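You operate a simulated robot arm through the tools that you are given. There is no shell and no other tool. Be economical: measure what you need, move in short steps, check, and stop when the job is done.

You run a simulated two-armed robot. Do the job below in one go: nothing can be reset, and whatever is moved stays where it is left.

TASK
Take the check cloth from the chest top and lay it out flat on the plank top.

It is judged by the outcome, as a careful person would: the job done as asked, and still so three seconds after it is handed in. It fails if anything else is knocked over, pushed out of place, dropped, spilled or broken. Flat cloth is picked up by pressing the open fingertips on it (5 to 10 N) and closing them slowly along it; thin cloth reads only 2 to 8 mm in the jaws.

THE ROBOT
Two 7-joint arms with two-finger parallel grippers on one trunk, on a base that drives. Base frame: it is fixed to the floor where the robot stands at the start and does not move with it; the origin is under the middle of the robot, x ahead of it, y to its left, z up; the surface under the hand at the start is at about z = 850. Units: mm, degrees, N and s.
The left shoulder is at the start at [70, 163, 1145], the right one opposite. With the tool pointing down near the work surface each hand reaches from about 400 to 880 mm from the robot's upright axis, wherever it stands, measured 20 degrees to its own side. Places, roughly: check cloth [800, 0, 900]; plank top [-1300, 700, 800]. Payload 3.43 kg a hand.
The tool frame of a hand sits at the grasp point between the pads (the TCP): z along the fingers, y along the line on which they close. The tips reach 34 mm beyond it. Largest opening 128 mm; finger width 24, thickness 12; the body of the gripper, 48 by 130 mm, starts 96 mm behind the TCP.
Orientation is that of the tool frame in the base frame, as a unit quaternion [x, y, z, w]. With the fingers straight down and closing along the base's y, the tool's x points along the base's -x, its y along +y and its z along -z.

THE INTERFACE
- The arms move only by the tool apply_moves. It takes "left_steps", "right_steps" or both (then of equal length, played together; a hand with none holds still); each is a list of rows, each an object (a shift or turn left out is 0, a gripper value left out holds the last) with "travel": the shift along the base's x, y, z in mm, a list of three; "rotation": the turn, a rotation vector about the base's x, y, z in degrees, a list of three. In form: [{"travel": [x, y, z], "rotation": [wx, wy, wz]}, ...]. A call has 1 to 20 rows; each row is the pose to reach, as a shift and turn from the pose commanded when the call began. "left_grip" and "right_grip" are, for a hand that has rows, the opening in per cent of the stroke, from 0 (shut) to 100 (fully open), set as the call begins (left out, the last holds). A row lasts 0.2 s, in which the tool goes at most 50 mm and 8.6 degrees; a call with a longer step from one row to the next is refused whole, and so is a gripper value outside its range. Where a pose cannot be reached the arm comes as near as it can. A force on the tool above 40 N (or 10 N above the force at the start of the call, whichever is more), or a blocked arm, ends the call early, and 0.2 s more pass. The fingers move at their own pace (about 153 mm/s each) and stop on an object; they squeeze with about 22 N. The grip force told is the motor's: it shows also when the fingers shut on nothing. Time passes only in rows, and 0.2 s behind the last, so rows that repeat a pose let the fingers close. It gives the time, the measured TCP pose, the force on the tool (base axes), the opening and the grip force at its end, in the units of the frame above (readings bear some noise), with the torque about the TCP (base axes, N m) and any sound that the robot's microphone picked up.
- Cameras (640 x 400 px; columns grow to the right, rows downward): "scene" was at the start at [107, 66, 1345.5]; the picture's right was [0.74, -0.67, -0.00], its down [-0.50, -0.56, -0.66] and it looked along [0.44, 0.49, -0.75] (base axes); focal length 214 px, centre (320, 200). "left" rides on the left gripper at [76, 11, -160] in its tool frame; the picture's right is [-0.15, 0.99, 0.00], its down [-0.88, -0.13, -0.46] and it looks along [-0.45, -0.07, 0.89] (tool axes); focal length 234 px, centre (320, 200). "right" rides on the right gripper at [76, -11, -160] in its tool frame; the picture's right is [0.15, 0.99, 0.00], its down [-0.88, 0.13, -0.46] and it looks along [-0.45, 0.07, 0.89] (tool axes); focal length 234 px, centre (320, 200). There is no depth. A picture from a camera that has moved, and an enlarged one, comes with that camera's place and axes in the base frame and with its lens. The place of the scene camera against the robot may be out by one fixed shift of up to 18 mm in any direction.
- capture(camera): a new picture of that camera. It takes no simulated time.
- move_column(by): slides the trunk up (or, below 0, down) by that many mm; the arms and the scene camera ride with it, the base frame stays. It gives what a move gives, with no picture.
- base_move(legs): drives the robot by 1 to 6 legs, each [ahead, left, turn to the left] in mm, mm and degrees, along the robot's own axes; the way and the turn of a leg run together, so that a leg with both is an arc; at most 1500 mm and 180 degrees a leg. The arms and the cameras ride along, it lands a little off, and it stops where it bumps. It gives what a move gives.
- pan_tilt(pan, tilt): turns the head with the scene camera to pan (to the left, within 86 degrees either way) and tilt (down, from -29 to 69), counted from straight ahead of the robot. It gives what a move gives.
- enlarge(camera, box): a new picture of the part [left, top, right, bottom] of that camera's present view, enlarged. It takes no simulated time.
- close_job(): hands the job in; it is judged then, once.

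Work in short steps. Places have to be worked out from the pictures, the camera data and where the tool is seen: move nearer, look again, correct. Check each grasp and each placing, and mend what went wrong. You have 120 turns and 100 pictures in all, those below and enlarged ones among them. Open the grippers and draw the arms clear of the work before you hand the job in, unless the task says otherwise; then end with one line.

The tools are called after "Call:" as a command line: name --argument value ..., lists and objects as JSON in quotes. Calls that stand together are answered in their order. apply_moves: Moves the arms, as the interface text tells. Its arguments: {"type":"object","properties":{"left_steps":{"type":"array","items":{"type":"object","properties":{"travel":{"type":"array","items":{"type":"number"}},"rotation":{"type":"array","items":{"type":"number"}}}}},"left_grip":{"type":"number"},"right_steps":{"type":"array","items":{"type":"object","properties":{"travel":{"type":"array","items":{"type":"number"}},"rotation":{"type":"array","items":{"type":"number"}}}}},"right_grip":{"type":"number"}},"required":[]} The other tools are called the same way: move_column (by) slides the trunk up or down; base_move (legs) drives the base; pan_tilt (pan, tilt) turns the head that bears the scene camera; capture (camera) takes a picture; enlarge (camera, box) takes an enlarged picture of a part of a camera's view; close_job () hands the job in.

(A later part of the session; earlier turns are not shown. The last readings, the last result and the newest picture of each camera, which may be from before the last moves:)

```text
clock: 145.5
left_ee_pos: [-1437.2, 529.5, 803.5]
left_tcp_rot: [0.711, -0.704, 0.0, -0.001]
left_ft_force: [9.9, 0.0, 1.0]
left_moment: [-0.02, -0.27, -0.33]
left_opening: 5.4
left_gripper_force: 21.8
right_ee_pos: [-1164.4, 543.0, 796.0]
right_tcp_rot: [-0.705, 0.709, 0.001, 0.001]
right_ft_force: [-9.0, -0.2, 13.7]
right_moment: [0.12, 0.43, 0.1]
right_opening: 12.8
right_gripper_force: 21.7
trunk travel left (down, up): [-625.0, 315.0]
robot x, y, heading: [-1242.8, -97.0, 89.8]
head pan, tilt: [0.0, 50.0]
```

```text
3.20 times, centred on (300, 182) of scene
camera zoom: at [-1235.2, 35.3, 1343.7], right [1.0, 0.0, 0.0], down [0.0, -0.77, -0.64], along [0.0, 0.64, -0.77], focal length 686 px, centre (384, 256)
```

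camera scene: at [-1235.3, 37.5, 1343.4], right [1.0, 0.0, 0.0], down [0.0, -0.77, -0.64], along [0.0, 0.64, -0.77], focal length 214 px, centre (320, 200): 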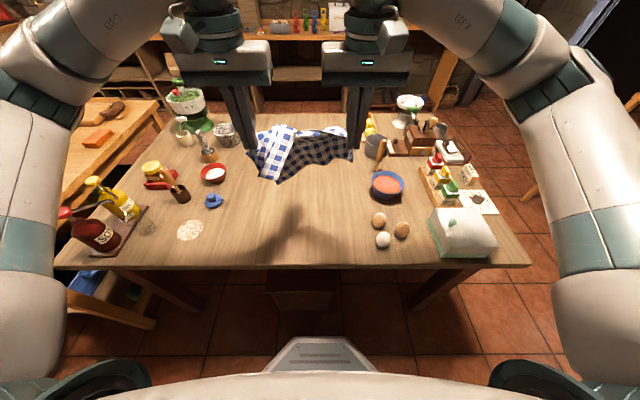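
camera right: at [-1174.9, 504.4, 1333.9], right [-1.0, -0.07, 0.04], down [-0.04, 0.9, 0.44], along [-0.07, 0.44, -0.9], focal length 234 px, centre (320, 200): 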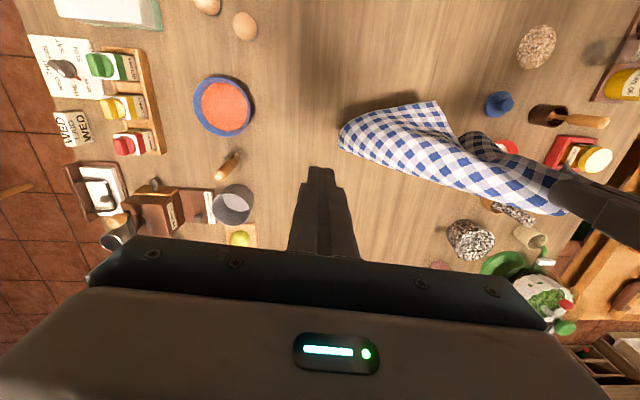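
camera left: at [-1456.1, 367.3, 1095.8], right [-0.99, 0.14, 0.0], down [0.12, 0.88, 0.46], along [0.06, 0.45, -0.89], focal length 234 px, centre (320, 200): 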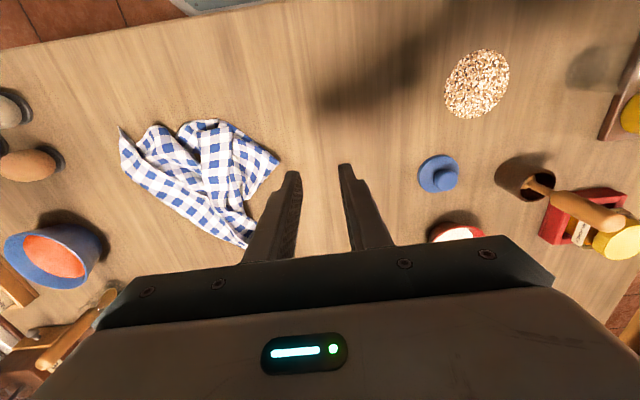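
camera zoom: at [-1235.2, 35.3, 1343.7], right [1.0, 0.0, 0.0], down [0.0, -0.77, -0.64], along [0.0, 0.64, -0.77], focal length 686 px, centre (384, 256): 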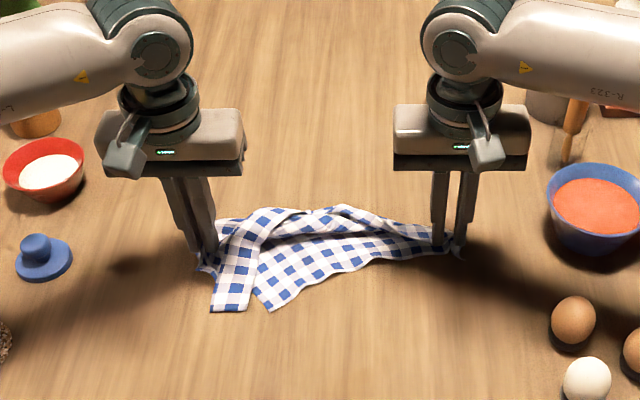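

The diagonal A–C is taut. Lifting both now lets the two other corners (and the strip) fall free; they hang 130 mm apart, so afterwards one single flip opens the sheet. I lift and look.

Call:
apply_moves --left_steps '[{"travel": [3, 0, 10]}, {"travel": [3, 0, 35]}, {"travel": [3, -5, 65]}, {"travel": [3, -15, 95]}, {"travel": [3, -25, 125]}, {"travel": [3, -40, 155]}, {"travel": [3, -55, 185]}, {"travel": [3, -70, 215]}, {"travel": [3, -85, 240]}, {"travel": [3, -100, 250]}, {"travel": [3, -115, 250]}, {"travel": [3, -115, 250]}]' --right_steps '[{"travel": [-2, 0, 13]}, {"travel": [-2, 0, 40]}, {"travel": [-2, -7, 70]}, {"travel": [-2, -20, 100]}, {"travel": [-2, -32, 130]}, {"travel": [-2, -47, 160]}, {"travel": [-2, -62, 190]}, {"travel": [-2, -80, 220]}, {"travel": [-2, -97, 245]}, {"travel": [-2, -113, 257]}, {"travel": [-2, -128, 257]}, {"travel": [-2, -128, 257]}]'

Call:
enlarge --camera "scene" --box '[200, 110, 400, 235]'

```text
clock: 148.1
left_ee_pos: [-1435.1, 415.9, 1050.5]
left_tcp_rot: [0.712, -0.703, -0.001, 0.0]
left_ft_force: [5.7, -0.7, -0.9]
left_moment: [-0.07, -0.2, -0.22]
left_opening: 4.0
left_gripper_force: 21.6
right_ee_pos: [-1167.1, 417.3, 1054.3]
right_tcp_rot: [-0.705, 0.71, 0.0, 0.0]
right_ft_force: [-5.8, 0.4, -0.3]
right_moment: [0.02, 0.3, 0.13]
right_opening: 2.3
right_gripper_force: 22.0
trunk travel left (down, up): [-625.0, 315.0]
robot x, y, heading: [-1239.9, -99.8, 89.7]
head pan, tilt: [0.0, 50.0]
```

```text
3.20 times, centred on (300, 172) of scene
camera zoom: at [-1235.2, 37.2, 1343.4], right [1.0, 0.0, 0.0], down [0.0, -0.77, -0.64], along [0.0, 0.64, -0.77], focal length 686 px, centre (384, 288)
```

zoom: 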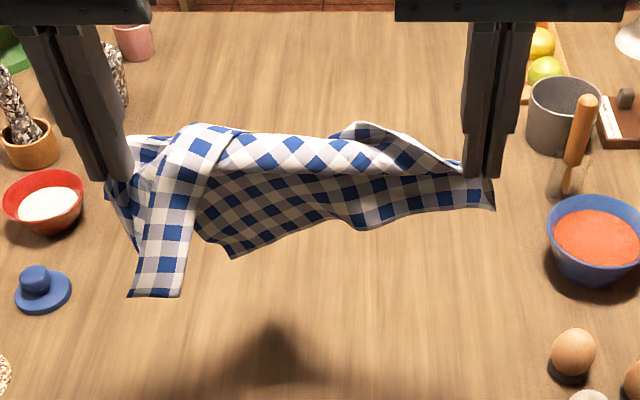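

The strip's square end (a free corner, D) hangs in front by the left hand. I lay the sheet again moving away, so D ends up on top near me, and then pull D out.

Call:
apply_moves --left_steps '[{"travel": [0, 0, -35]}, {"travel": [0, 0, -70]}, {"travel": [0, 0, -108]}, {"travel": [0, 18, -128]}, {"travel": [0, 36, -148]}, {"travel": [0, 55, -168]}, {"travel": [0, 74, -188]}, {"travel": [0, 92, -208]}, {"travel": [0, 108, -226]}, {"travel": [0, 120, -240]}, {"travel": [0, 125, -248]}, {"travel": [0, 125, -251]}, {"travel": [0, 125, -251]}]' --right_steps '[{"travel": [0, 0, -35]}, {"travel": [0, 0, -70]}, {"travel": [0, 0, -108]}, {"travel": [0, 18, -128]}, {"travel": [0, 36, -148]}, {"travel": [0, 55, -168]}, {"travel": [0, 74, -188]}, {"travel": [0, 92, -208]}, {"travel": [0, 108, -228]}, {"travel": [0, 120, -244]}, {"travel": [0, 125, -252]}, {"travel": [0, 125, -255]}, {"travel": [0, 125, -255]}]'

Call:
apply_moves --left_steps '[{"travel": [0, 0, -2]}, {"travel": [0, 0, -2]}, {"travel": [0, 0, 20]}, {"travel": [0, 0, 50]}, {"travel": [0, 0, 90]}, {"travel": [-20, 0, 130]}, {"travel": [-30, 10, 165]}, {"travel": [-10, 20, 180]}, {"travel": [20, 20, 180]}, {"travel": [20, 20, 180]}]' --left_grip 26

Call:
enlarge --camera "left" --box '[100, 0, 420, 200]'

```text
clock: 150.9
left_ee_pos: [-1434.8, 537.6, 802.6]
left_tcp_rot: [0.712, -0.702, -0.001, -0.003]
left_ft_force: [6.9, 0.9, 4.7]
left_moment: [0.05, -0.17, -0.21]
left_opening: 4.1
left_gripper_force: 21.9
right_ee_pos: [-1165.3, 539.3, 802.0]
right_tcp_rot: [-0.705, 0.709, 0.002, 0.001]
right_ft_force: [-6.0, -4.5, 23.9]
right_moment: [0.23, 0.26, 0.13]
right_opening: 2.7
right_gripper_force: 21.9
trunk travel left (down, up): [-625.0, 315.0]
robot x, y, heading: [-1239.5, -97.2, 89.7]
head pan, tilt: [0.0, 50.0]
```

```text
clock: 153.1
left_ee_pos: [-1416.4, 557.6, 981.7]
left_tcp_rot: [0.711, -0.703, -0.001, -0.002]
left_ft_force: [-0.1, 0.4, 0.4]
left_moment: [0.0, 0.0, 0.0]
left_opening: 33.3
left_gripper_force: 0.0
right_ee_pos: [-1165.7, 539.2, 801.8]
right_tcp_rot: [-0.705, 0.709, 0.001, 0.002]
right_ft_force: [1.7, 1.8, 32.3]
right_moment: [0.37, -0.04, -0.04]
right_opening: 2.5
right_gripper_force: 21.8
trunk travel left (down, up): [-625.0, 315.0]
robot x, y, heading: [-1239.8, -98.2, 89.9]
head pan, tilt: [0.0, 50.0]
```

```text
2.00 times, centred on (260, 100) of left
camera zoom: at [-1426.6, 481.8, 1141.6], right [-0.99, 0.13, 0.0], down [0.12, 0.88, 0.46], along [0.06, 0.45, -0.89], focal length 468 px, centre (440, 400)
```

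zoom: 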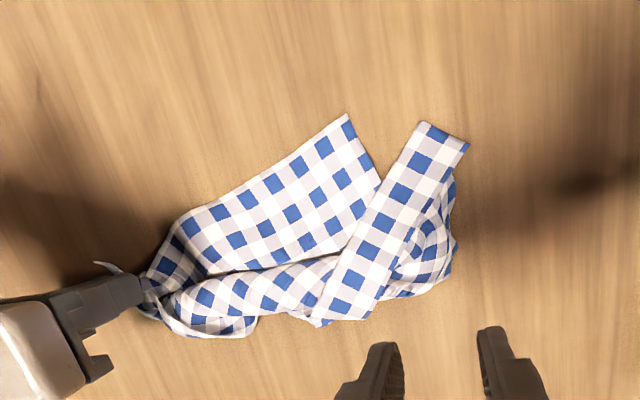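

B (≈(−1366, 445)) is now clear of the strip. I take B with the left hand, turned 19° along the edge, wide opening, while easing the right hand up 2 mm.

Call:
apply_moves --left_steps '[{"travel": [15, -20, 0], "rotation": [0, 0, 5]}, {"travel": [35, -45, 0], "rotation": [0, 0, 10]}, {"travel": [55, -70, 0], "rotation": [0, 0, 15]}, {"travel": [78, -90, -20], "rotation": [0, 0, 19]}, {"travel": [78, -90, -60], "rotation": [0, 0, 19]}, {"travel": [78, -90, -100], "rotation": [0, 0, 19]}, {"travel": [78, -90, -140], "rotation": [0, 0, 19]}, {"travel": [78, -90, -170], "rotation": [0, 0, 19]}, {"travel": [78, -90, -178], "rotation": [0, 0, 19]}, {"travel": [78, -90, -178], "rotation": [0, 0, 19]}]' --right_steps '[{"travel": [0, 0, 2]}, {"travel": [0, 0, 2]}, {"travel": [0, 0, 2]}, {"travel": [0, 0, 2]}, {"travel": [0, 0, 2]}, {"travel": [0, 0, 2]}, {"travel": [0, 0, 2]}, {"travel": [0, 0, 2]}, {"travel": [0, 0, 2]}, {"travel": [0, 0, 2]}]' --left_grip 33

Call:
enlarge --camera "left" --box '[160, 50, 480, 250]'

```text
clock: 155.3
left_ee_pos: [-1336.0, 468.9, 802.7]
left_tcp_rot: [0.818, -0.575, 0.0, -0.001]
left_ft_force: [0.0, -0.3, -0.5]
left_moment: [0.04, -0.02, -0.01]
left_opening: 41.9
left_gripper_force: 0.0
right_ee_pos: [-1164.7, 539.9, 802.1]
right_tcp_rot: [-0.705, 0.71, 0.0, 0.002]
right_ft_force: [-1.4, -3.2, 15.9]
right_moment: [0.07, 0.03, -0.01]
right_opening: 2.2
right_gripper_force: 21.7
trunk travel left (down, up): [-625.0, 315.0]
robot x, y, heading: [-1241.7, -98.9, 89.7]
head pan, tilt: [0.0, 50.0]
```

```text
2.00 times, centred on (320, 150) of left
camera zoom: at [-1321.5, 393.6, 962.8], right [-0.98, -0.19, 0.0], down [-0.17, 0.87, 0.46], along [-0.09, 0.45, -0.89], focal length 468 px, centre (320, 300)
```

zoom: 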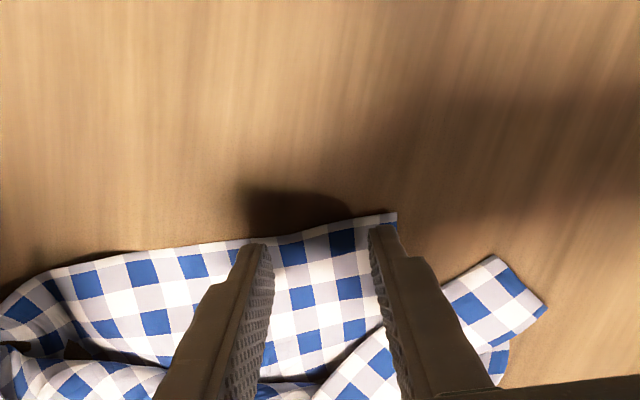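

Ideal placement: both fingers on the single layer along the edge. I press.

Call:
apply_moves --left_steps '[{"travel": [0, 0, -3]}, {"travel": [0, 0, -5]}, {"travel": [0, 0, -7]}, {"travel": [0, 0, -7]}]'

```text
clock: 156.3
left_ee_pos: [-1336.3, 469.3, 796.3]
left_tcp_rot: [0.818, -0.575, 0.0, -0.001]
left_ft_force: [-0.6, -0.3, 1.0]
left_moment: [0.04, 0.02, 0.04]
left_opening: 42.6
left_gripper_force: 0.1
right_ee_pos: [-1164.1, 540.1, 801.4]
right_tcp_rot: [-0.705, 0.709, 0.001, 0.001]
right_ft_force: [-0.1, -3.4, 14.0]
right_moment: [0.07, 0.06, 0.03]
right_opening: 2.6
right_gripper_force: 21.8
trunk travel left (down, up): [-625.0, 315.0]
robot x, y, heading: [-1239.3, -99.7, 89.7]
head pan, tilt: [0.0, 50.0]
```

Just touching; I add 1 mm and close in steps.

Call:
apply_moves --left_steps '[{"travel": [0, 0, -1.2]}]' --left_grip 30

Call:
apply_moves --left_steps '[{"travel": [1, 0.3, 0]}]' --left_grip 26

Call:
apply_moves --left_steps '[{"travel": [1, 0.3, 0]}]' --left_grip 22

Call:
apply_moves --left_steps '[{"travel": [1, 0.3, 0]}]' --left_grip 18

Call:
apply_moves --left_steps '[{"travel": [1, 0.3, 0]}]' --left_grip 14

Call:
apply_moves --left_steps '[{"travel": [1, 0.3, 0]}]' --left_grip 10

Call:
apply_moves --left_steps '[{"travel": [1, 0.3, 0]}]' --left_grip 6

Call:
apply_moves --left_steps '[{"travel": [0, 0, 0]}]' --left_grip 3

Call:
apply_moves --left_steps '[{"travel": [0, 0, 0]}, {"travel": [0, 0, 0]}, {"travel": [0, 0, 0]}]' --left_grip 0

```text
clock: 156.7
left_ee_pos: [-1335.2, 471.1, 795.2]
left_tcp_rot: [0.817, -0.577, -0.001, -0.001]
left_ft_force: [1.5, -2.2, 6.1]
left_moment: [-0.05, 0.0, -0.02]
left_opening: 38.4
left_gripper_force: 0.1
right_ee_pos: [-1164.9, 540.3, 801.2]
right_tcp_rot: [-0.704, 0.71, 0.002, 0.001]
right_ft_force: [-0.6, -0.9, 12.4]
right_moment: [0.09, 0.04, 0.02]
right_opening: 2.4
right_gripper_force: 22.0
trunk travel left (down, up): [-625.0, 315.0]
robot x, y, heading: [-1242.3, -99.4, 89.8]
head pan, tilt: [0.0, 50.0]
```

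```text
clock: 157.1
left_ee_pos: [-1334.2, 470.3, 795.0]
left_tcp_rot: [0.817, -0.576, -0.001, -0.002]
left_ft_force: [-2.3, 0.0, 10.3]
left_moment: [0.04, 0.05, -0.02]
left_opening: 33.0
left_gripper_force: 0.0
right_ee_pos: [-1165.6, 540.4, 801.3]
right_tcp_rot: [-0.705, 0.71, 0.001, 0.002]
right_ft_force: [-0.8, -2.0, 11.6]
right_moment: [0.08, 0.03, 0.03]
right_opening: 2.4
right_gripper_force: 21.8
trunk travel left (down, up): [-625.0, 315.0]
robot x, y, heading: [-1237.7, -98.1, 89.8]
head pan, tilt: [0.0, 50.0]
```

```text
clock: 157.5
left_ee_pos: [-1333.9, 471.2, 796.0]
left_tcp_rot: [0.818, -0.576, -0.001, -0.001]
left_ft_force: [-1.0, -0.6, 8.3]
left_moment: [0.01, 0.0, 0.0]
left_opening: 27.6
left_gripper_force: 0.0
right_ee_pos: [-1164.4, 539.1, 801.8]
right_tcp_rot: [-0.705, 0.71, 0.002, 0.001]
right_ft_force: [-1.8, -0.8, 12.0]
right_moment: [0.07, 0.04, 0.04]
right_opening: 2.4
right_gripper_force: 22.1
trunk travel left (down, up): [-625.0, 315.0]
robot x, y, heading: [-1243.6, -96.5, 90.0]
head pan, tilt: [0.0, 50.0]
```

```text
clock: 157.9
left_ee_pos: [-1333.2, 470.4, 796.2]
left_tcp_rot: [0.817, -0.576, 0.0, -0.002]
left_ft_force: [-1.9, -1.0, 7.6]
left_moment: [0.0, 0.03, 0.02]
left_opening: 22.7
left_gripper_force: 0.0
right_ee_pos: [-1165.4, 539.8, 801.3]
right_tcp_rot: [-0.705, 0.709, 0.002, 0.001]
right_ft_force: [-1.2, -1.9, 11.6]
right_moment: [0.08, 0.06, 0.03]
right_opening: 2.4
right_gripper_force: 21.9
trunk travel left (down, up): [-625.0, 315.0]
robot x, y, heading: [-1240.8, -98.3, 89.6]
head pan, tilt: [0.0, 50.0]
```

```text
clock: 158.3
left_ee_pos: [-1331.6, 471.7, 795.9]
left_tcp_rot: [0.818, -0.576, -0.001, -0.001]
left_ft_force: [-1.3, 0.5, 7.5]
left_moment: [0.01, 0.06, -0.03]
left_opening: 17.3
left_gripper_force: 0.0
right_ee_pos: [-1165.8, 539.9, 801.0]
right_tcp_rot: [-0.705, 0.709, 0.001, 0.001]
right_ft_force: [-0.1, -1.5, 11.6]
right_moment: [0.09, 0.01, 0.02]
right_opening: 2.5
right_gripper_force: 22.2
trunk travel left (down, up): [-625.0, 315.0]
robot x, y, heading: [-1240.7, -98.3, 89.7]
head pan, tilt: [0.0, 50.0]
```

```text
clock: 158.7
left_ee_pos: [-1331.9, 471.2, 795.4]
left_tcp_rot: [0.817, -0.576, 0.0, -0.002]
left_ft_force: [-1.4, -0.6, 8.2]
left_moment: [0.0, 0.02, 0.02]
left_opening: 12.1
left_gripper_force: 0.1
right_ee_pos: [-1165.0, 540.0, 801.0]
right_tcp_rot: [-0.705, 0.709, 0.001, 0.001]
right_ft_force: [0.3, -1.8, 11.4]
right_moment: [0.09, 0.02, 0.04]
right_opening: 2.3
right_gripper_force: 22.5
trunk travel left (down, up): [-625.0, 315.0]
robot x, y, heading: [-1240.2, -99.4, 89.8]
head pan, tilt: [0.0, 50.0]
```

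```text
clock: 159.1
left_ee_pos: [-1330.4, 471.8, 795.8]
left_tcp_rot: [0.817, -0.577, -0.001, -0.001]
left_ft_force: [-0.9, -0.8, 7.9]
left_moment: [-0.02, 0.04, 0.04]
left_opening: 7.3
left_gripper_force: 0.1
right_ee_pos: [-1164.6, 541.1, 801.0]
right_tcp_rot: [-0.705, 0.71, 0.001, 0.002]
right_ft_force: [-2.2, -0.6, 11.2]
right_moment: [0.11, 0.07, 0.03]
right_opening: 2.3
right_gripper_force: 21.7
trunk travel left (down, up): [-625.0, 315.0]
robot x, y, heading: [-1242.4, -95.6, 89.7]
head pan, tilt: [0.0, 50.0]
```

```text
clock: 159.5
left_ee_pos: [-1329.3, 471.1, 795.1]
left_tcp_rot: [0.817, -0.577, 0.0, -0.001]
left_ft_force: [-1.1, -0.3, 7.7]
left_moment: [-0.01, 0.01, 0.0]
left_opening: 3.9
left_gripper_force: 0.0
right_ee_pos: [-1165.3, 540.9, 801.6]
right_tcp_rot: [-0.705, 0.71, 0.002, 0.001]
right_ft_force: [-1.7, -1.2, 11.8]
right_moment: [0.1, 0.06, 0.02]
right_opening: 2.6
right_gripper_force: 22.0
trunk travel left (down, up): [-625.0, 315.0]
robot x, y, heading: [-1242.5, -98.0, 89.7]
head pan, tilt: [0.0, 50.0]
```

```text
clock: 160.3
left_ee_pos: [-1329.3, 472.5, 795.4]
left_tcp_rot: [0.817, -0.576, 0.0, -0.002]
left_ft_force: [-0.2, 0.0, 7.9]
left_moment: [0.0, -0.01, 0.01]
left_opening: 2.8
left_gripper_force: 22.0
right_ee_pos: [-1165.2, 539.9, 801.0]
right_tcp_rot: [-0.705, 0.709, 0.002, 0.001]
right_ft_force: [-1.0, -1.7, 12.0]
right_moment: [0.11, 0.05, 0.04]
right_opening: 2.5
right_gripper_force: 21.8
trunk travel left (down, up): [-625.0, 315.0]
robot x, y, heading: [-1240.2, -99.4, 89.7]
head pan, tilt: [0.0, 50.0]
```

Both corners of the short edge are now cleanly held (2.8 / 2.5 mm). I lift them together, levelling the pair, to let everything hang.

Call:
apply_moves --left_steps '[{"travel": [0, 0, 12]}, {"travel": [0, 2, 35]}, {"travel": [0, 5, 65], "rotation": [0, 0, -3]}, {"travel": [0, 8, 95], "rotation": [0, 0, -6]}, {"travel": [0, 12, 125], "rotation": [0, 0, -9]}, {"travel": [0, 16, 155], "rotation": [0, 0, -12]}, {"travel": [0, 20, 185], "rotation": [0, 0, -15]}, {"travel": [-1, 25, 215], "rotation": [0, 0, -18]}, {"travel": [-2, 30, 245], "rotation": [0, 0, -19]}, {"travel": [-3, 34, 275], "rotation": [0, 0, -19]}, {"travel": [-3, 34, 305], "rotation": [0, 0, -19]}, {"travel": [-3, 34, 335], "rotation": [0, 0, -19]}, {"travel": [-3, 34, 345], "rotation": [0, 0, -19]}, {"travel": [-3, 34, 345], "rotation": [0, 0, -19]}]' --right_steps '[{"travel": [0, 0, 7]}, {"travel": [0, -2, 30]}, {"travel": [0, -5, 60]}, {"travel": [0, -8, 90]}, {"travel": [0, -12, 120]}, {"travel": [0, -16, 150]}, {"travel": [0, -20, 180]}, {"travel": [1, -25, 210]}, {"travel": [2, -30, 240]}, {"travel": [3, -34, 270]}, {"travel": [3, -34, 300]}, {"travel": [3, -34, 330]}, {"travel": [3, -34, 340]}, {"travel": [3, -34, 340]}]'

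Call:
enlarge --camera "scene" --box '[180, 70, 420, 220]'

```text
clock: 163.3
left_ee_pos: [-1334.6, 506.0, 1138.8]
left_tcp_rot: [0.711, -0.703, 0.0, -0.001]
left_ft_force: [-0.2, -0.1, 0.2]
left_moment: [0.0, -0.01, 0.04]
left_opening: 2.5
left_gripper_force: 21.5
right_ee_pos: [-1163.0, 507.6, 1139.0]
right_tcp_rot: [-0.704, 0.71, 0.0, 0.0]
right_ft_force: [-0.2, -0.1, -0.1]
right_moment: [-0.02, 0.01, -0.03]
right_opening: 2.1
right_gripper_force: 22.0
trunk travel left (down, up): [-625.0, 315.0]
robot x, y, heading: [-1235.9, -100.3, 89.7]
head pan, tilt: [0.0, 50.0]
```

```text
2.67 times, centred on (300, 145) of scene
camera zoom: at [-1235.3, 37.1, 1343.4], right [1.0, 0.0, 0.0], down [0.0, -0.77, -0.64], along [0.0, 0.64, -0.77], focal length 572 px, centre (373, 347)
```

zoom: 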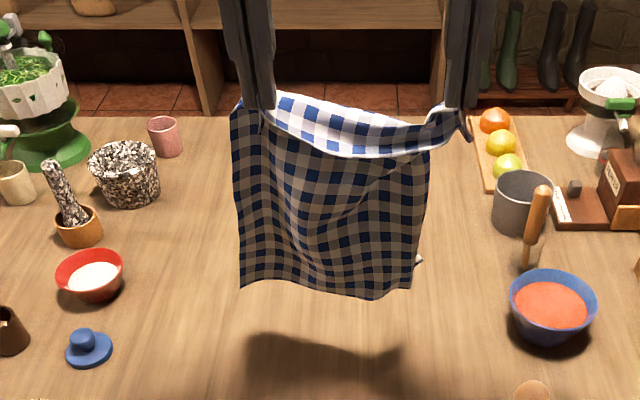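

It hangs as a clean rectangle, but looks shorter than the full length; something white peeks out behind. I check with a wrist camera.

Call:
enlarge --camera "scene" --box '[250, 120, 350, 190]'

Call:
capture --camera "right"

```text
5.71 times, centred on (300, 155) of scene
camera zoom: at [-1235.3, 37.1, 1343.4], right [1.0, 0.0, 0.0], down [0.0, -0.77, -0.64], along [0.0, 0.64, -0.77], focal length 1226 px, centre (434, 457)
```

zoom: 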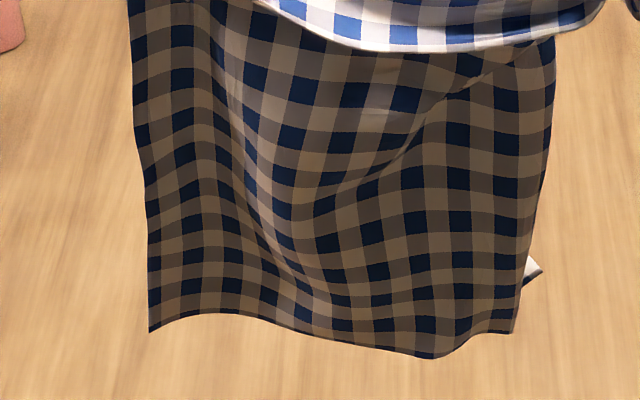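

```text
8 pictures are left
camera right: at [-1151.8, 432.7, 1298.5], right [-0.99, -0.14, 0.0], down [-0.12, 0.88, 0.46], along [-0.06, 0.45, -0.89], focal length 234 px, centre (320, 200)
```

right: 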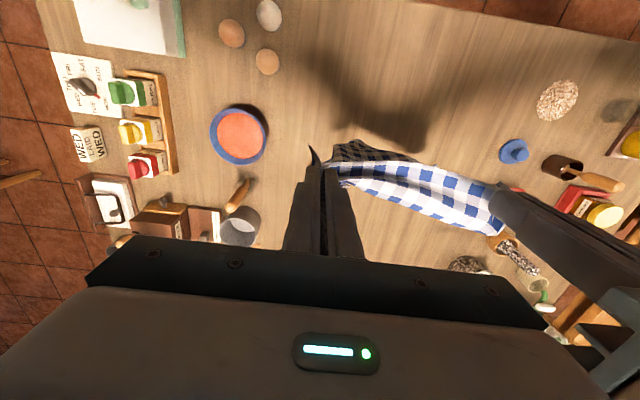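

Only one flap remains: the right portion (≈120 mm) is folded behind. Laying with the hands moving towards me puts that flap on top. I first shift the pair left 115 and forward 90, so there is room to unfold it to the right.

Call:
apply_moves --left_steps '[{"travel": [-20, 15, 0]}, {"travel": [-40, 30, 0]}, {"travel": [-60, 47, 0]}, {"travel": [-80, 64, 0]}, {"travel": [-100, 80, 0]}, {"travel": [-115, 90, 0]}, {"travel": [-115, 90, 0]}, {"travel": [-115, 90, 0]}]' --right_steps '[{"travel": [-20, 15, 0]}, {"travel": [-40, 30, 0]}, {"travel": [-60, 47, 0]}, {"travel": [-80, 64, 0]}, {"travel": [-100, 80, 0]}, {"travel": [-115, 90, 0]}, {"travel": [-115, 90, 0]}, {"travel": [-115, 90, 0]}]'

```text
clock: 165.1
left_ee_pos: [-1447.9, 596.5, 1140.4]
left_tcp_rot: [0.711, -0.703, 0.001, 0.001]
left_ft_force: [-0.5, 0.2, 0.2]
left_moment: [0.01, 0.0, 0.01]
left_opening: 2.6
left_gripper_force: 22.3
right_ee_pos: [-1277.4, 598.2, 1140.9]
right_tcp_rot: [-0.705, 0.709, 0.001, -0.001]
right_ft_force: [0.6, 0.4, 0.6]
right_moment: [-0.02, 0.02, 0.01]
right_opening: 2.2
right_gripper_force: 21.8
trunk travel left (down, up): [-625.0, 315.0]
robot x, y, heading: [-1242.3, -99.6, 89.9]
head pan, tilt: [0.0, 50.0]
```

Both still held. Now lower to touch, and then draw towards me while lowering.

Call:
apply_moves --left_steps '[{"travel": [0, 0, -40]}, {"travel": [0, 0, -80]}, {"travel": [0, 0, -112]}, {"travel": [0, -18, -130]}, {"travel": [0, -38, -150]}, {"travel": [0, -58, -170]}, {"travel": [0, -78, -190]}, {"travel": [0, -98, -210]}, {"travel": [0, -118, -230]}, {"travel": [0, -138, -250]}, {"travel": [0, -158, -270]}, {"travel": [0, -178, -290]}, {"travel": [0, -198, -310]}, {"travel": [0, -215, -326]}, {"travel": [0, -228, -338]}, {"travel": [0, -232, -338]}, {"travel": [0, -232, -338]}]' --right_steps '[{"travel": [0, 0, -40]}, {"travel": [0, 0, -80]}, {"travel": [0, 0, -112]}, {"travel": [0, -18, -130]}, {"travel": [0, -38, -150]}, {"travel": [0, -58, -170]}, {"travel": [0, -78, -190]}, {"travel": [0, -98, -210]}, {"travel": [0, -118, -230]}, {"travel": [0, -138, -250]}, {"travel": [0, -158, -270]}, {"travel": [0, -178, -290]}, {"travel": [0, -198, -310]}, {"travel": [0, -215, -326]}, {"travel": [0, -228, -338]}, {"travel": [0, -232, -338]}, {"travel": [0, -232, -338]}]'

Call:
enlarge --camera "scene" --box '[180, 120, 420, 270]'

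```text
clock: 168.7
left_ee_pos: [-1449.1, 364.2, 801.6]
left_tcp_rot: [0.711, -0.703, -0.001, -0.001]
left_ft_force: [0.3, 0.6, -0.2]
left_moment: [0.05, 0.01, 0.05]
left_opening: 2.6
left_gripper_force: 22.7
right_ee_pos: [-1277.7, 366.8, 803.7]
right_tcp_rot: [-0.705, 0.709, 0.001, 0.0]
right_ft_force: [-0.9, 2.8, 11.0]
right_moment: [0.34, 0.04, 0.03]
right_opening: 2.6
right_gripper_force: 22.0
trunk travel left (down, up): [-625.0, 315.0]
robot x, y, heading: [-1241.3, -95.3, 89.9]
head pan, tilt: [0.0, 50.0]
```

```text
2.67 times, centred on (300, 195) of scene
camera zoom: at [-1235.5, 36.2, 1343.6], right [1.0, 0.0, 0.0], down [0.0, -0.77, -0.64], along [0.0, 0.64, -0.77], focal length 572 px, centre (373, 213)
```

zoom: 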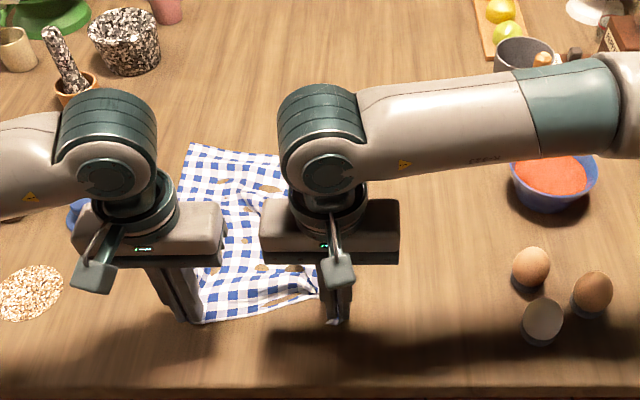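

The sheet is laid. I release both corners (the left spreads its fold while pressed), lift straight up, move the left aside, and look from the right camera above.

Call:
apply_moves --left_steps '[{"travel": [0, 0, -5]}, {"travel": [0, 0, -6]}]' --right_steps '[{"travel": [0, 0, 0]}, {"travel": [0, 0, 0]}]'

Call:
apply_moves --left_steps '[{"travel": [0, 0, 0]}, {"travel": [0, 0, 0]}, {"travel": [0, 0, 20]}, {"travel": [0, 0, 50]}, {"travel": [-10, 0, 90]}, {"travel": [-30, 0, 130]}, {"travel": [-50, 0, 170]}, {"travel": [-70, 0, 210]}, {"travel": [-80, 0, 210]}, {"travel": [-80, 0, 210]}]' --right_steps '[{"travel": [0, 0, 0]}, {"travel": [0, 0, 0]}, {"travel": [0, 0, 20]}, {"travel": [0, 0, 50]}, {"travel": [0, 20, 90]}, {"travel": [0, 50, 125]}, {"travel": [0, 85, 160]}, {"travel": [0, 120, 190]}, {"travel": [0, 155, 205]}, {"travel": [0, 160, 205]}]' --left_grip 33 --right_grip 25

Call:
enlarge --camera "right" --box '[180, 0, 580, 250]'

```text
clock: 169.3
left_ee_pos: [-1447.9, 364.8, 797.7]
left_tcp_rot: [0.712, -0.703, -0.001, -0.001]
left_ft_force: [0.1, -1.4, 9.1]
left_moment: [0.04, 0.02, 0.0]
left_opening: 2.4
left_gripper_force: 21.8
right_ee_pos: [-1277.3, 364.8, 802.9]
right_tcp_rot: [-0.705, 0.71, 0.001, 0.001]
right_ft_force: [-1.1, 2.9, 11.8]
right_moment: [0.26, 0.03, 0.05]
right_opening: 2.3
right_gripper_force: 21.9
trunk travel left (down, up): [-625.0, 315.0]
robot x, y, heading: [-1238.8, -99.9, 89.8]
head pan, tilt: [0.0, 50.0]
```

```text
clock: 171.5
left_ee_pos: [-1529.6, 364.4, 1006.0]
left_tcp_rot: [0.711, -0.703, -0.001, 0.0]
left_ft_force: [-0.7, -0.1, 0.4]
left_moment: [-0.02, 0.01, 0.01]
left_opening: 42.5
left_gripper_force: 0.1
right_ee_pos: [-1275.3, 525.8, 1006.8]
right_tcp_rot: [-0.705, 0.709, 0.001, 0.0]
right_ft_force: [-0.4, 0.0, -0.7]
right_moment: [-0.02, 0.01, -0.02]
right_opening: 31.9
right_gripper_force: 0.1
trunk travel left (down, up): [-625.0, 315.0]
robot x, y, heading: [-1238.7, -97.2, 90.0]
head pan, tilt: [0.0, 50.0]
```

```text
1.60 times, centred on (380, 125) of right
camera zoom: at [-1265.2, 450.4, 1166.3], right [-0.99, -0.14, 0.0], down [-0.12, 0.88, 0.46], along [-0.06, 0.45, -0.89], focal length 375 px, centre (224, 320)
```

zoom: 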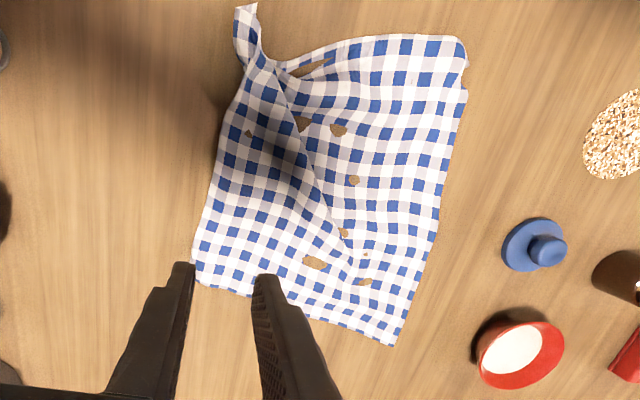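

Nearly flat: only a diagonal pleat remains running from the bunched corner A (≈(−1280, 375)). I'll pin the sheet near B with the closed left fingers, grip A with the right and draw it out to the right.

Call:
apply_moves --left_steps '[{"travel": [20, 5, -30]}, {"travel": [45, 15, -65]}, {"travel": [75, 26, -95]}, {"travel": [75, 26, -135]}, {"travel": [75, 26, -175]}, {"travel": [75, 26, -200]}, {"travel": [75, 26, -206]}, {"travel": [75, 26, -206]}]' --right_steps '[{"travel": [-2, -40, 0]}, {"travel": [-4, -85, -10]}, {"travel": [-6, -125, -35]}, {"travel": [-6, -148, -75]}, {"travel": [-6, -148, -120]}, {"travel": [-6, -148, -165]}, {"travel": [-6, -148, -203]}, {"travel": [-6, -148, -203]}]' --left_grip 0 --right_grip 35

Call:
enlarge --camera "right" --box '[160, 50, 480, 250]'

```text
clock: 173.3
left_ee_pos: [-1453.5, 390.6, 799.3]
left_tcp_rot: [0.712, -0.703, 0.0, -0.001]
left_ft_force: [-0.4, 0.2, -1.0]
left_moment: [0.01, 0.04, 0.03]
left_opening: 0.0
left_gripper_force: 22.0
right_ee_pos: [-1284.3, 377.4, 804.4]
right_tcp_rot: [-0.704, 0.71, -0.001, 0.0]
right_ft_force: [0.7, 0.0, -0.3]
right_moment: [0.03, 0.01, -0.02]
right_opening: 44.8
right_gripper_force: 0.0
trunk travel left (down, up): [-625.0, 315.0]
robot x, y, heading: [-1240.7, -97.0, 89.9]
head pan, tilt: [0.0, 50.0]
```

```text
2.00 times, centred on (320, 150) of right
camera zoom: at [-1273.2, 302.3, 963.5], right [-0.99, -0.14, 0.0], down [-0.12, 0.88, 0.46], along [-0.06, 0.45, -0.89], focal length 468 px, centre (320, 300)
```

zoom: 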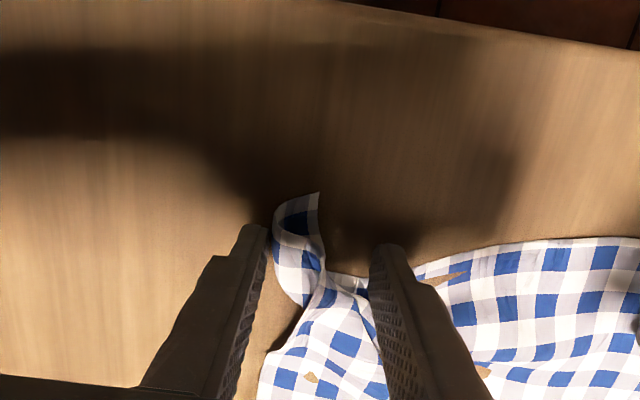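

The bunched corner is right between the fingers. I lower, press the left pin, and close the right on it.

Call:
apply_moves --left_steps '[{"travel": [0, 0, -2]}, {"travel": [0, 0, -3.5]}, {"travel": [0, 0, -3.5]}]' --right_steps '[{"travel": [3, -7, -3]}, {"travel": [3, -7, -6]}, {"travel": [3, -7, -8]}]'

Call:
apply_moves --right_steps '[{"travel": [0, 0, 0]}, {"travel": [0, 0, 0]}]' --right_grip 18

Call:
apply_moves --right_steps '[{"travel": [0, 0, 0]}, {"travel": [0, 0, 0]}]' --right_grip 9

Call:
apply_moves --right_steps '[{"travel": [0, 0, 0]}, {"travel": [0, 0, 0]}, {"travel": [0, 0, 0]}]' --right_grip 0

```text
clock: 174.1
left_ee_pos: [-1452.5, 391.5, 797.2]
left_tcp_rot: [0.711, -0.703, -0.001, 0.001]
left_ft_force: [-0.4, 0.2, 1.5]
left_moment: [-0.03, 0.01, -0.01]
left_opening: 0.0
left_gripper_force: 22.1
right_ee_pos: [-1278.7, 370.6, 795.6]
right_tcp_rot: [-0.704, 0.71, 0.0, 0.001]
right_ft_force: [-0.5, 0.1, 0.8]
right_moment: [0.03, 0.0, 0.0]
right_opening: 44.9
right_gripper_force: 0.0
trunk travel left (down, up): [-625.0, 315.0]
robot x, y, heading: [-1236.2, -95.9, 90.0]
head pan, tilt: [0.0, 50.0]
```

```text
clock: 174.7
left_ee_pos: [-1453.1, 390.0, 797.2]
left_tcp_rot: [0.711, -0.703, 0.0, 0.0]
left_ft_force: [0.3, 0.2, 0.2]
left_moment: [-0.02, 0.02, -0.02]
left_opening: 0.0
left_gripper_force: 22.1
right_ee_pos: [-1281.3, 370.5, 796.5]
right_tcp_rot: [-0.705, 0.71, 0.0, 0.0]
right_ft_force: [-0.5, -0.1, 0.1]
right_moment: [0.01, -0.03, 0.06]
right_opening: 23.2
right_gripper_force: 0.0
trunk travel left (down, up): [-625.0, 315.0]
robot x, y, heading: [-1239.7, -98.8, 90.0]
head pan, tilt: [0.0, 50.0]
```

```text
clock: 175.3
left_ee_pos: [-1452.9, 389.9, 797.7]
left_tcp_rot: [0.711, -0.703, 0.001, 0.0]
left_ft_force: [-0.1, 1.0, 0.9]
left_moment: [0.02, -0.02, -0.01]
left_opening: 0.2
left_gripper_force: 22.7
right_ee_pos: [-1279.4, 370.2, 795.3]
right_tcp_rot: [-0.705, 0.709, 0.001, 0.0]
right_ft_force: [1.9, 0.1, 2.7]
right_moment: [-0.03, 0.0, 0.04]
right_opening: 11.8
right_gripper_force: 0.1
trunk travel left (down, up): [-625.0, 315.0]
robot x, y, heading: [-1238.0, -95.3, 89.7]
head pan, tilt: [0.0, 50.0]
```

```text
clock: 176.1
left_ee_pos: [-1452.1, 391.5, 797.5]
left_tcp_rot: [0.711, -0.703, -0.001, -0.001]
left_ft_force: [1.0, 1.0, 1.4]
left_moment: [-0.01, -0.01, -0.01]
left_opening: 0.0
left_gripper_force: 21.8
right_ee_pos: [-1281.7, 371.1, 795.8]
right_tcp_rot: [-0.705, 0.709, 0.001, 0.001]
right_ft_force: [-1.9, 0.6, 5.6]
right_moment: [0.08, 0.05, 0.0]
right_opening: 3.5
right_gripper_force: 21.9
trunk travel left (down, up): [-625.0, 315.0]
robot x, y, heading: [-1238.6, -96.3, 89.9]
head pan, tilt: [0.0, 50.0]
```

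A is held (3.5 mm). I press the left pin a bit more and draw A out to the right and slightly away, a little raised.

Call:
apply_moves --left_steps '[{"travel": [0, 0, -1]}, {"travel": [0, 0, -1.5]}, {"travel": [0, 0, -1.5]}, {"travel": [0, 0, -1.5]}, {"travel": [0, 0, -1.5]}, {"travel": [0, 0, -1.5]}, {"travel": [0, 0, -1.5]}, {"travel": [0, 0, -1.5]}]' --right_steps '[{"travel": [0, 0, 10]}, {"travel": [4, 2, 22]}, {"travel": [10, 6, 25]}, {"travel": [18, 11, 25]}, {"travel": [27, 17, 22]}, {"travel": [36, 23, 16]}, {"travel": [42, 27, 9]}, {"travel": [42, 27, 6]}]'

Call:
enlarge --camera "scene" --box '[180, 120, 380, 260]'

```text
clock: 177.9
left_ee_pos: [-1452.9, 389.8, 795.4]
left_tcp_rot: [0.711, -0.703, 0.0, -0.001]
left_ft_force: [6.7, 2.6, 14.2]
left_moment: [-0.02, -0.14, 0.03]
left_opening: 0.0
left_gripper_force: 22.4
right_ee_pos: [-1237.7, 396.6, 804.0]
right_tcp_rot: [-0.704, 0.71, 0.001, 0.001]
right_ft_force: [-8.3, -0.5, -0.1]
right_moment: [-0.06, 0.1, 0.17]
right_opening: 3.2
right_gripper_force: 22.0
trunk travel left (down, up): [-625.0, 315.0]
robot x, y, heading: [-1239.7, -98.4, 90.0]
head pan, tilt: [0.0, 50.0]
```

```text
2.86 times, centred on (280, 190) of scene
camera zoom: at [-1235.1, 35.7, 1343.7], right [1.0, 0.0, 0.0], down [0.0, -0.77, -0.64], along [0.0, 0.64, -0.77], focal length 613 px, centre (434, 229)
```

zoom: 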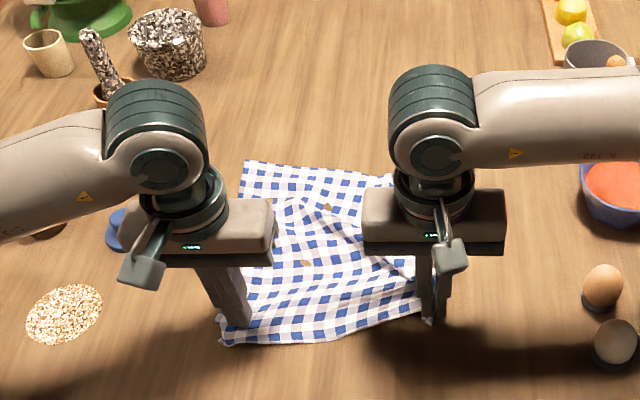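

The near edge A–B is taut and straight. I set A down, release it and move the right hand over the far side to look for corner D; the left pin is lifted too.

Call:
apply_moves --right_steps '[{"travel": [-1, 0, -4]}, {"travel": [-1, 0, -8.5]}, {"travel": [-1, 0, -8.5]}]'

Call:
apply_moves --left_steps '[{"travel": [0, 0, 0]}, {"travel": [0, 0, 0]}, {"travel": [0, 0, 0]}, {"travel": [0, 0, 30]}, {"travel": [-20, 0, 70]}, {"travel": [-50, 0, 110]}, {"travel": [-80, 0, 150]}, {"travel": [-100, 0, 170]}, {"travel": [-100, 0, 170]}, {"travel": [-100, 0, 170]}, {"travel": [-100, 0, 170]}, {"travel": [-100, 0, 170]}]' --right_steps '[{"travel": [0, 0, 0]}, {"travel": [0, 0, 0]}, {"travel": [0, 0, 20]}, {"travel": [0, 0, 50]}, {"travel": [0, 0, 90]}, {"travel": [0, 30, 120]}, {"travel": [0, 70, 140]}, {"travel": [0, 115, 140]}, {"travel": [0, 160, 140]}, {"travel": [-5, 205, 140]}, {"travel": [-10, 230, 140]}, {"travel": [-10, 230, 140]}]' --right_grip 33

Call:
enlarge --camera "right" --box '[160, 0, 560, 250]'

```text
clock: 178.7
left_ee_pos: [-1452.2, 389.7, 796.0]
left_tcp_rot: [0.712, -0.703, -0.001, -0.001]
left_ft_force: [6.3, 4.0, 10.3]
left_moment: [0.02, -0.16, -0.01]
left_opening: 0.1
left_gripper_force: 21.9
right_ee_pos: [-1238.2, 396.3, 795.9]
right_tcp_rot: [-0.704, 0.71, 0.002, 0.001]
right_ft_force: [-3.7, -1.6, 13.8]
right_moment: [0.06, 0.15, 0.17]
right_opening: 3.2
right_gripper_force: 21.9
trunk travel left (down, up): [-625.0, 315.0]
robot x, y, heading: [-1237.3, -98.5, 89.6]
head pan, tilt: [0.0, 50.0]
```

```text
clock: 181.3
left_ee_pos: [-1552.8, 391.8, 966.9]
left_tcp_rot: [0.711, -0.703, 0.0, -0.001]
left_ft_force: [0.6, 0.8, 0.0]
left_moment: [0.0, 0.01, -0.01]
left_opening: 0.0
left_gripper_force: 22.4
right_ee_pos: [-1250.0, 628.6, 933.7]
right_tcp_rot: [-0.705, 0.71, 0.0, 0.0]
right_ft_force: [1.0, 0.4, -0.6]
right_moment: [-0.02, 0.06, 0.0]
right_opening: 42.2
right_gripper_force: 0.1
trunk travel left (down, up): [-625.0, 315.0]
robot x, y, heading: [-1240.6, -97.9, 89.6]
head pan, tilt: [0.0, 50.0]
```

```text
1.60 times, centred on (360, 125) of right
camera zoom: at [-1239.2, 552.5, 1093.8], right [-0.99, -0.14, 0.0], down [-0.12, 0.88, 0.46], along [-0.06, 0.45, -0.89], focal length 375 px, centre (256, 320)
```

zoom: 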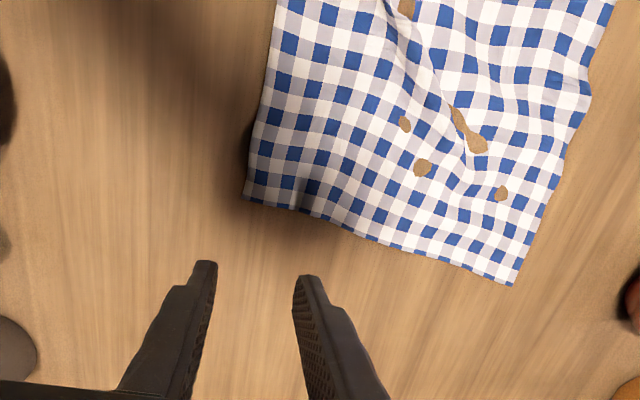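

The sheet is almost flat; a gentle ridge remains in the middle. I'll pin near A with the left and pull D (≈(−1235, 606)) about 60 mm away to take the slack out.

Call:
apply_moves --left_steps '[{"travel": [45, 2, 0]}, {"travel": [90, 5, 0]}, {"travel": [135, 8, 0]}, {"travel": [180, 10, 0]}, {"travel": [225, 12, -5]}, {"travel": [270, 14, -20]}, {"travel": [305, 16, -50]}, {"travel": [310, 18, -95]}, {"travel": [310, 18, -140]}, {"travel": [310, 18, -167]}, {"travel": [310, 18, -171.5]}, {"travel": [310, 18, -171.5]}]' --right_steps '[{"travel": [-8, -15, -10]}, {"travel": [-16, -29, -30]}, {"travel": [-16, -29, -60]}, {"travel": [-16, -29, -90]}, {"travel": [-16, -29, -115]}, {"travel": [-16, -29, -130]}, {"travel": [-16, -29, -135]}, {"travel": [-16, -29, -135]}, {"travel": [-16, -29, -135]}, {"travel": [-16, -29, -135]}, {"travel": [-16, -29, -135]}, {"travel": [-16, -29, -135]}]'

```text
clock: 183.9
left_ee_pos: [-1244.4, 408.8, 796.9]
left_tcp_rot: [0.712, -0.703, -0.002, -0.003]
left_ft_force: [-2.6, 2.8, 31.6]
left_moment: [0.06, 0.41, 0.0]
left_opening: 0.1
left_gripper_force: 22.5
right_ee_pos: [-1264.8, 597.2, 801.1]
right_tcp_rot: [-0.705, 0.709, 0.0, 0.001]
right_ft_force: [-0.2, -0.7, -0.1]
right_moment: [-0.02, -0.03, 0.0]
right_opening: 42.4
right_gripper_force: 0.1
trunk travel left (down, up): [-625.0, 315.0]
robot x, y, heading: [-1241.8, -100.5, 89.6]
head pan, tilt: [0.0, 50.0]
```

The left presses 32 N, which is too much, so I ease it 2 mm; the right goes down to contact.

Call:
apply_moves --left_steps '[{"travel": [0, 0, 2]}, {"travel": [0, 0, 2]}, {"travel": [0, 0, 2]}]' --right_steps '[{"travel": [0, 0, -3]}, {"travel": [0, 0, -5.8]}, {"travel": [0, 0, -5.8]}]'

```text
clock: 184.7
left_ee_pos: [-1242.5, 407.6, 796.3]
left_tcp_rot: [0.71, -0.704, 0.0, 0.0]
left_ft_force: [0.1, 5.9, 21.5]
left_moment: [0.17, 0.18, -0.04]
left_opening: 0.0
left_gripper_force: 22.3
right_ee_pos: [-1264.5, 597.4, 796.0]
right_tcp_rot: [-0.705, 0.709, 0.002, 0.001]
right_ft_force: [-0.4, 1.2, 11.0]
right_moment: [0.01, 0.02, 0.01]
right_opening: 42.5
right_gripper_force: 0.0
trunk travel left (down, up): [-625.0, 315.0]
robot x, y, heading: [-1239.6, -99.5, 89.7]
head pan, tilt: [0.0, 50.0]
```

Right at 11 N: I close it in steps.

Call:
apply_moves --right_steps '[{"travel": [0, 0, 0.2]}]' --right_grip 28

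Call:
apply_moves --right_steps '[{"travel": [0, 0, 0]}]' --right_grip 24

Call:
apply_moves --right_steps '[{"travel": [0, 0, 0]}]' --right_grip 20

Call:
apply_moves --right_steps '[{"travel": [0, 0, 0]}]' --right_grip 16

Call:
apply_moves --right_steps '[{"travel": [0, 0, 0]}]' --right_grip 12

Call:
apply_moves --right_steps '[{"travel": [0, 0, 0]}]' --right_grip 8

Call:
apply_moves --right_steps '[{"travel": [0, 0, 0]}]' --right_grip 4

Call:
apply_moves --right_steps '[{"travel": [0, 0, 0]}, {"travel": [0, 0, 0]}, {"travel": [0, 0, 0]}]' --right_grip 0

```text
clock: 185.1
left_ee_pos: [-1242.7, 408.1, 795.7]
left_tcp_rot: [0.711, -0.704, -0.002, -0.001]
left_ft_force: [1.0, 4.9, 19.9]
left_moment: [0.12, 0.2, -0.03]
left_opening: 0.0
left_gripper_force: 22.0
right_ee_pos: [-1264.4, 598.6, 795.7]
right_tcp_rot: [-0.704, 0.71, 0.001, 0.001]
right_ft_force: [0.9, 1.0, 15.9]
right_moment: [-0.03, 0.05, -0.01]
right_opening: 34.0
right_gripper_force: 0.0
trunk travel left (down, up): [-625.0, 315.0]
robot x, y, heading: [-1241.1, -97.1, 90.1]
head pan, tilt: [0.0, 50.0]
```

```text
clock: 185.5
left_ee_pos: [-1243.0, 406.8, 797.2]
left_tcp_rot: [0.711, -0.703, -0.002, -0.001]
left_ft_force: [1.0, 4.7, 18.0]
left_moment: [0.1, 0.15, -0.04]
left_opening: 0.0
left_gripper_force: 22.2
right_ee_pos: [-1264.5, 596.4, 795.7]
right_tcp_rot: [-0.705, 0.709, 0.002, 0.002]
right_ft_force: [0.2, 0.6, 17.1]
right_moment: [-0.07, 0.03, -0.04]
right_opening: 28.8
right_gripper_force: 0.1
trunk travel left (down, up): [-625.0, 315.0]
robot x, y, heading: [-1241.3, -97.0, 90.0]
head pan, tilt: [0.0, 50.0]
```

```text
clock: 185.9
left_ee_pos: [-1243.4, 407.2, 796.3]
left_tcp_rot: [0.711, -0.703, -0.002, -0.001]
left_ft_force: [0.7, 4.3, 15.4]
left_moment: [0.09, 0.14, -0.03]
left_opening: 0.3
left_gripper_force: 21.7
right_ee_pos: [-1265.3, 597.8, 796.2]
right_tcp_rot: [-0.705, 0.709, 0.001, 0.001]
right_ft_force: [-0.2, 1.2, 20.1]
right_moment: [-0.09, 0.03, 0.0]
right_opening: 23.2
right_gripper_force: 0.1
trunk travel left (down, up): [-625.0, 315.0]
robot x, y, heading: [-1241.4, -94.0, 89.8]
head pan, tilt: [0.0, 50.0]
```

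```text
clock: 186.3
left_ee_pos: [-1242.7, 407.0, 796.6]
left_tcp_rot: [0.711, -0.704, -0.001, -0.001]
left_ft_force: [0.7, 3.8, 14.6]
left_moment: [0.08, 0.1, -0.04]
left_opening: 0.0
left_gripper_force: 22.2
right_ee_pos: [-1265.4, 596.9, 794.7]
right_tcp_rot: [-0.705, 0.71, 0.001, 0.001]
right_ft_force: [0.2, 0.0, 21.2]
right_moment: [-0.1, 0.04, 0.01]
right_opening: 17.7
right_gripper_force: 0.1
trunk travel left (down, up): [-625.0, 315.0]
robot x, y, heading: [-1240.1, -99.2, 89.8]
head pan, tilt: [0.0, 50.0]
```

```text
clock: 186.7
left_ee_pos: [-1243.6, 406.6, 796.3]
left_tcp_rot: [0.711, -0.703, -0.001, -0.001]
left_ft_force: [-0.5, 4.0, 11.3]
left_moment: [0.11, 0.08, -0.01]
left_opening: 0.0
left_gripper_force: 22.1
right_ee_pos: [-1264.4, 596.7, 794.7]
right_tcp_rot: [-0.704, 0.71, 0.001, 0.001]
right_ft_force: [0.9, -0.1, 23.3]
right_moment: [-0.14, 0.04, 0.0]
right_opening: 12.2
right_gripper_force: 0.1
trunk travel left (down, up): [-625.0, 315.0]
robot x, y, heading: [-1238.8, -99.1, 90.0]
head pan, tilt: [0.0, 50.0]
```

```text
clock: 187.1
left_ee_pos: [-1243.4, 406.0, 797.1]
left_tcp_rot: [0.712, -0.702, -0.002, -0.001]
left_ft_force: [1.2, 2.1, 9.6]
left_moment: [0.07, 0.1, -0.02]
left_opening: 0.0
left_gripper_force: 22.2
right_ee_pos: [-1265.6, 597.2, 795.4]
right_tcp_rot: [-0.704, 0.71, 0.0, 0.002]
right_ft_force: [-0.9, 0.9, 23.3]
right_moment: [-0.13, 0.03, -0.02]
right_opening: 7.2
right_gripper_force: 0.0
trunk travel left (down, up): [-625.0, 315.0]
robot x, y, heading: [-1239.7, -97.9, 89.7]
head pan, tilt: [0.0, 50.0]
```

```text
clock: 187.5
left_ee_pos: [-1243.0, 406.6, 796.1]
left_tcp_rot: [0.711, -0.703, -0.002, 0.0]
left_ft_force: [1.5, 2.3, 9.5]
left_moment: [0.03, 0.05, -0.03]
left_opening: 0.1
left_gripper_force: 21.6
right_ee_pos: [-1265.0, 596.2, 795.2]
right_tcp_rot: [-0.704, 0.71, 0.001, 0.001]
right_ft_force: [0.0, 1.3, 24.9]
right_moment: [-0.13, 0.06, -0.02]
right_opening: 5.2
right_gripper_force: 0.0
trunk travel left (down, up): [-625.0, 315.0]
robot x, y, heading: [-1237.7, -99.8, 90.0]
head pan, tilt: [0.0, 50.0]
```

```text
clock: 188.3
left_ee_pos: [-1243.5, 406.7, 796.1]
left_tcp_rot: [0.712, -0.703, -0.001, -0.001]
left_ft_force: [1.8, 1.8, 8.1]
left_moment: [0.05, 0.1, 0.01]
left_opening: 0.3
left_gripper_force: 21.7
right_ee_pos: [-1264.5, 597.7, 795.5]
right_tcp_rot: [-0.705, 0.71, 0.001, 0.002]
right_ft_force: [-1.8, 1.3, 25.5]
right_moment: [-0.16, 0.03, 0.0]
right_opening: 3.0
right_gripper_force: 22.4
trunk travel left (down, up): [-625.0, 315.0]
robot x, y, heading: [-1244.0, -95.5, 89.8]
head pan, tilt: [0.0, 50.0]
```

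D is held (3 mm). I pull it away (+y) in small increments, watching the force, with the left pin pressed slightly harder.

Call:
apply_moves --left_steps '[{"travel": [0, 0, -1]}, {"travel": [0, 0, -1]}, {"travel": [0, 0, -1]}, {"travel": [0, 0, -1]}, {"travel": [0, 0, -1]}, {"travel": [0, 0, -1]}]' --right_steps '[{"travel": [0, 2, 5]}, {"travel": [-1, 10, 7]}, {"travel": [-2, 19, 7]}, {"travel": [-3, 28, 7]}, {"travel": [-4, 35, 7]}, {"travel": [-4, 35, 7]}]'

```text
clock: 189.7
left_ee_pos: [-1242.8, 407.1, 796.1]
left_tcp_rot: [0.711, -0.703, -0.001, -0.003]
left_ft_force: [-3.3, -5.3, 35.3]
left_moment: [-0.2, 0.48, 0.05]
left_opening: 0.0
left_gripper_force: 21.9
right_ee_pos: [-1269.6, 631.2, 803.3]
right_tcp_rot: [-0.705, 0.709, 0.001, 0.001]
right_ft_force: [-0.8, -0.3, -0.7]
right_moment: [0.01, -0.02, 0.01]
right_opening: 2.9
right_gripper_force: 22.1
trunk travel left (down, up): [-625.0, 315.0]
robot x, y, heading: [-1242.3, -97.6, 89.6]
head pan, tilt: [0.0, 50.0]
```

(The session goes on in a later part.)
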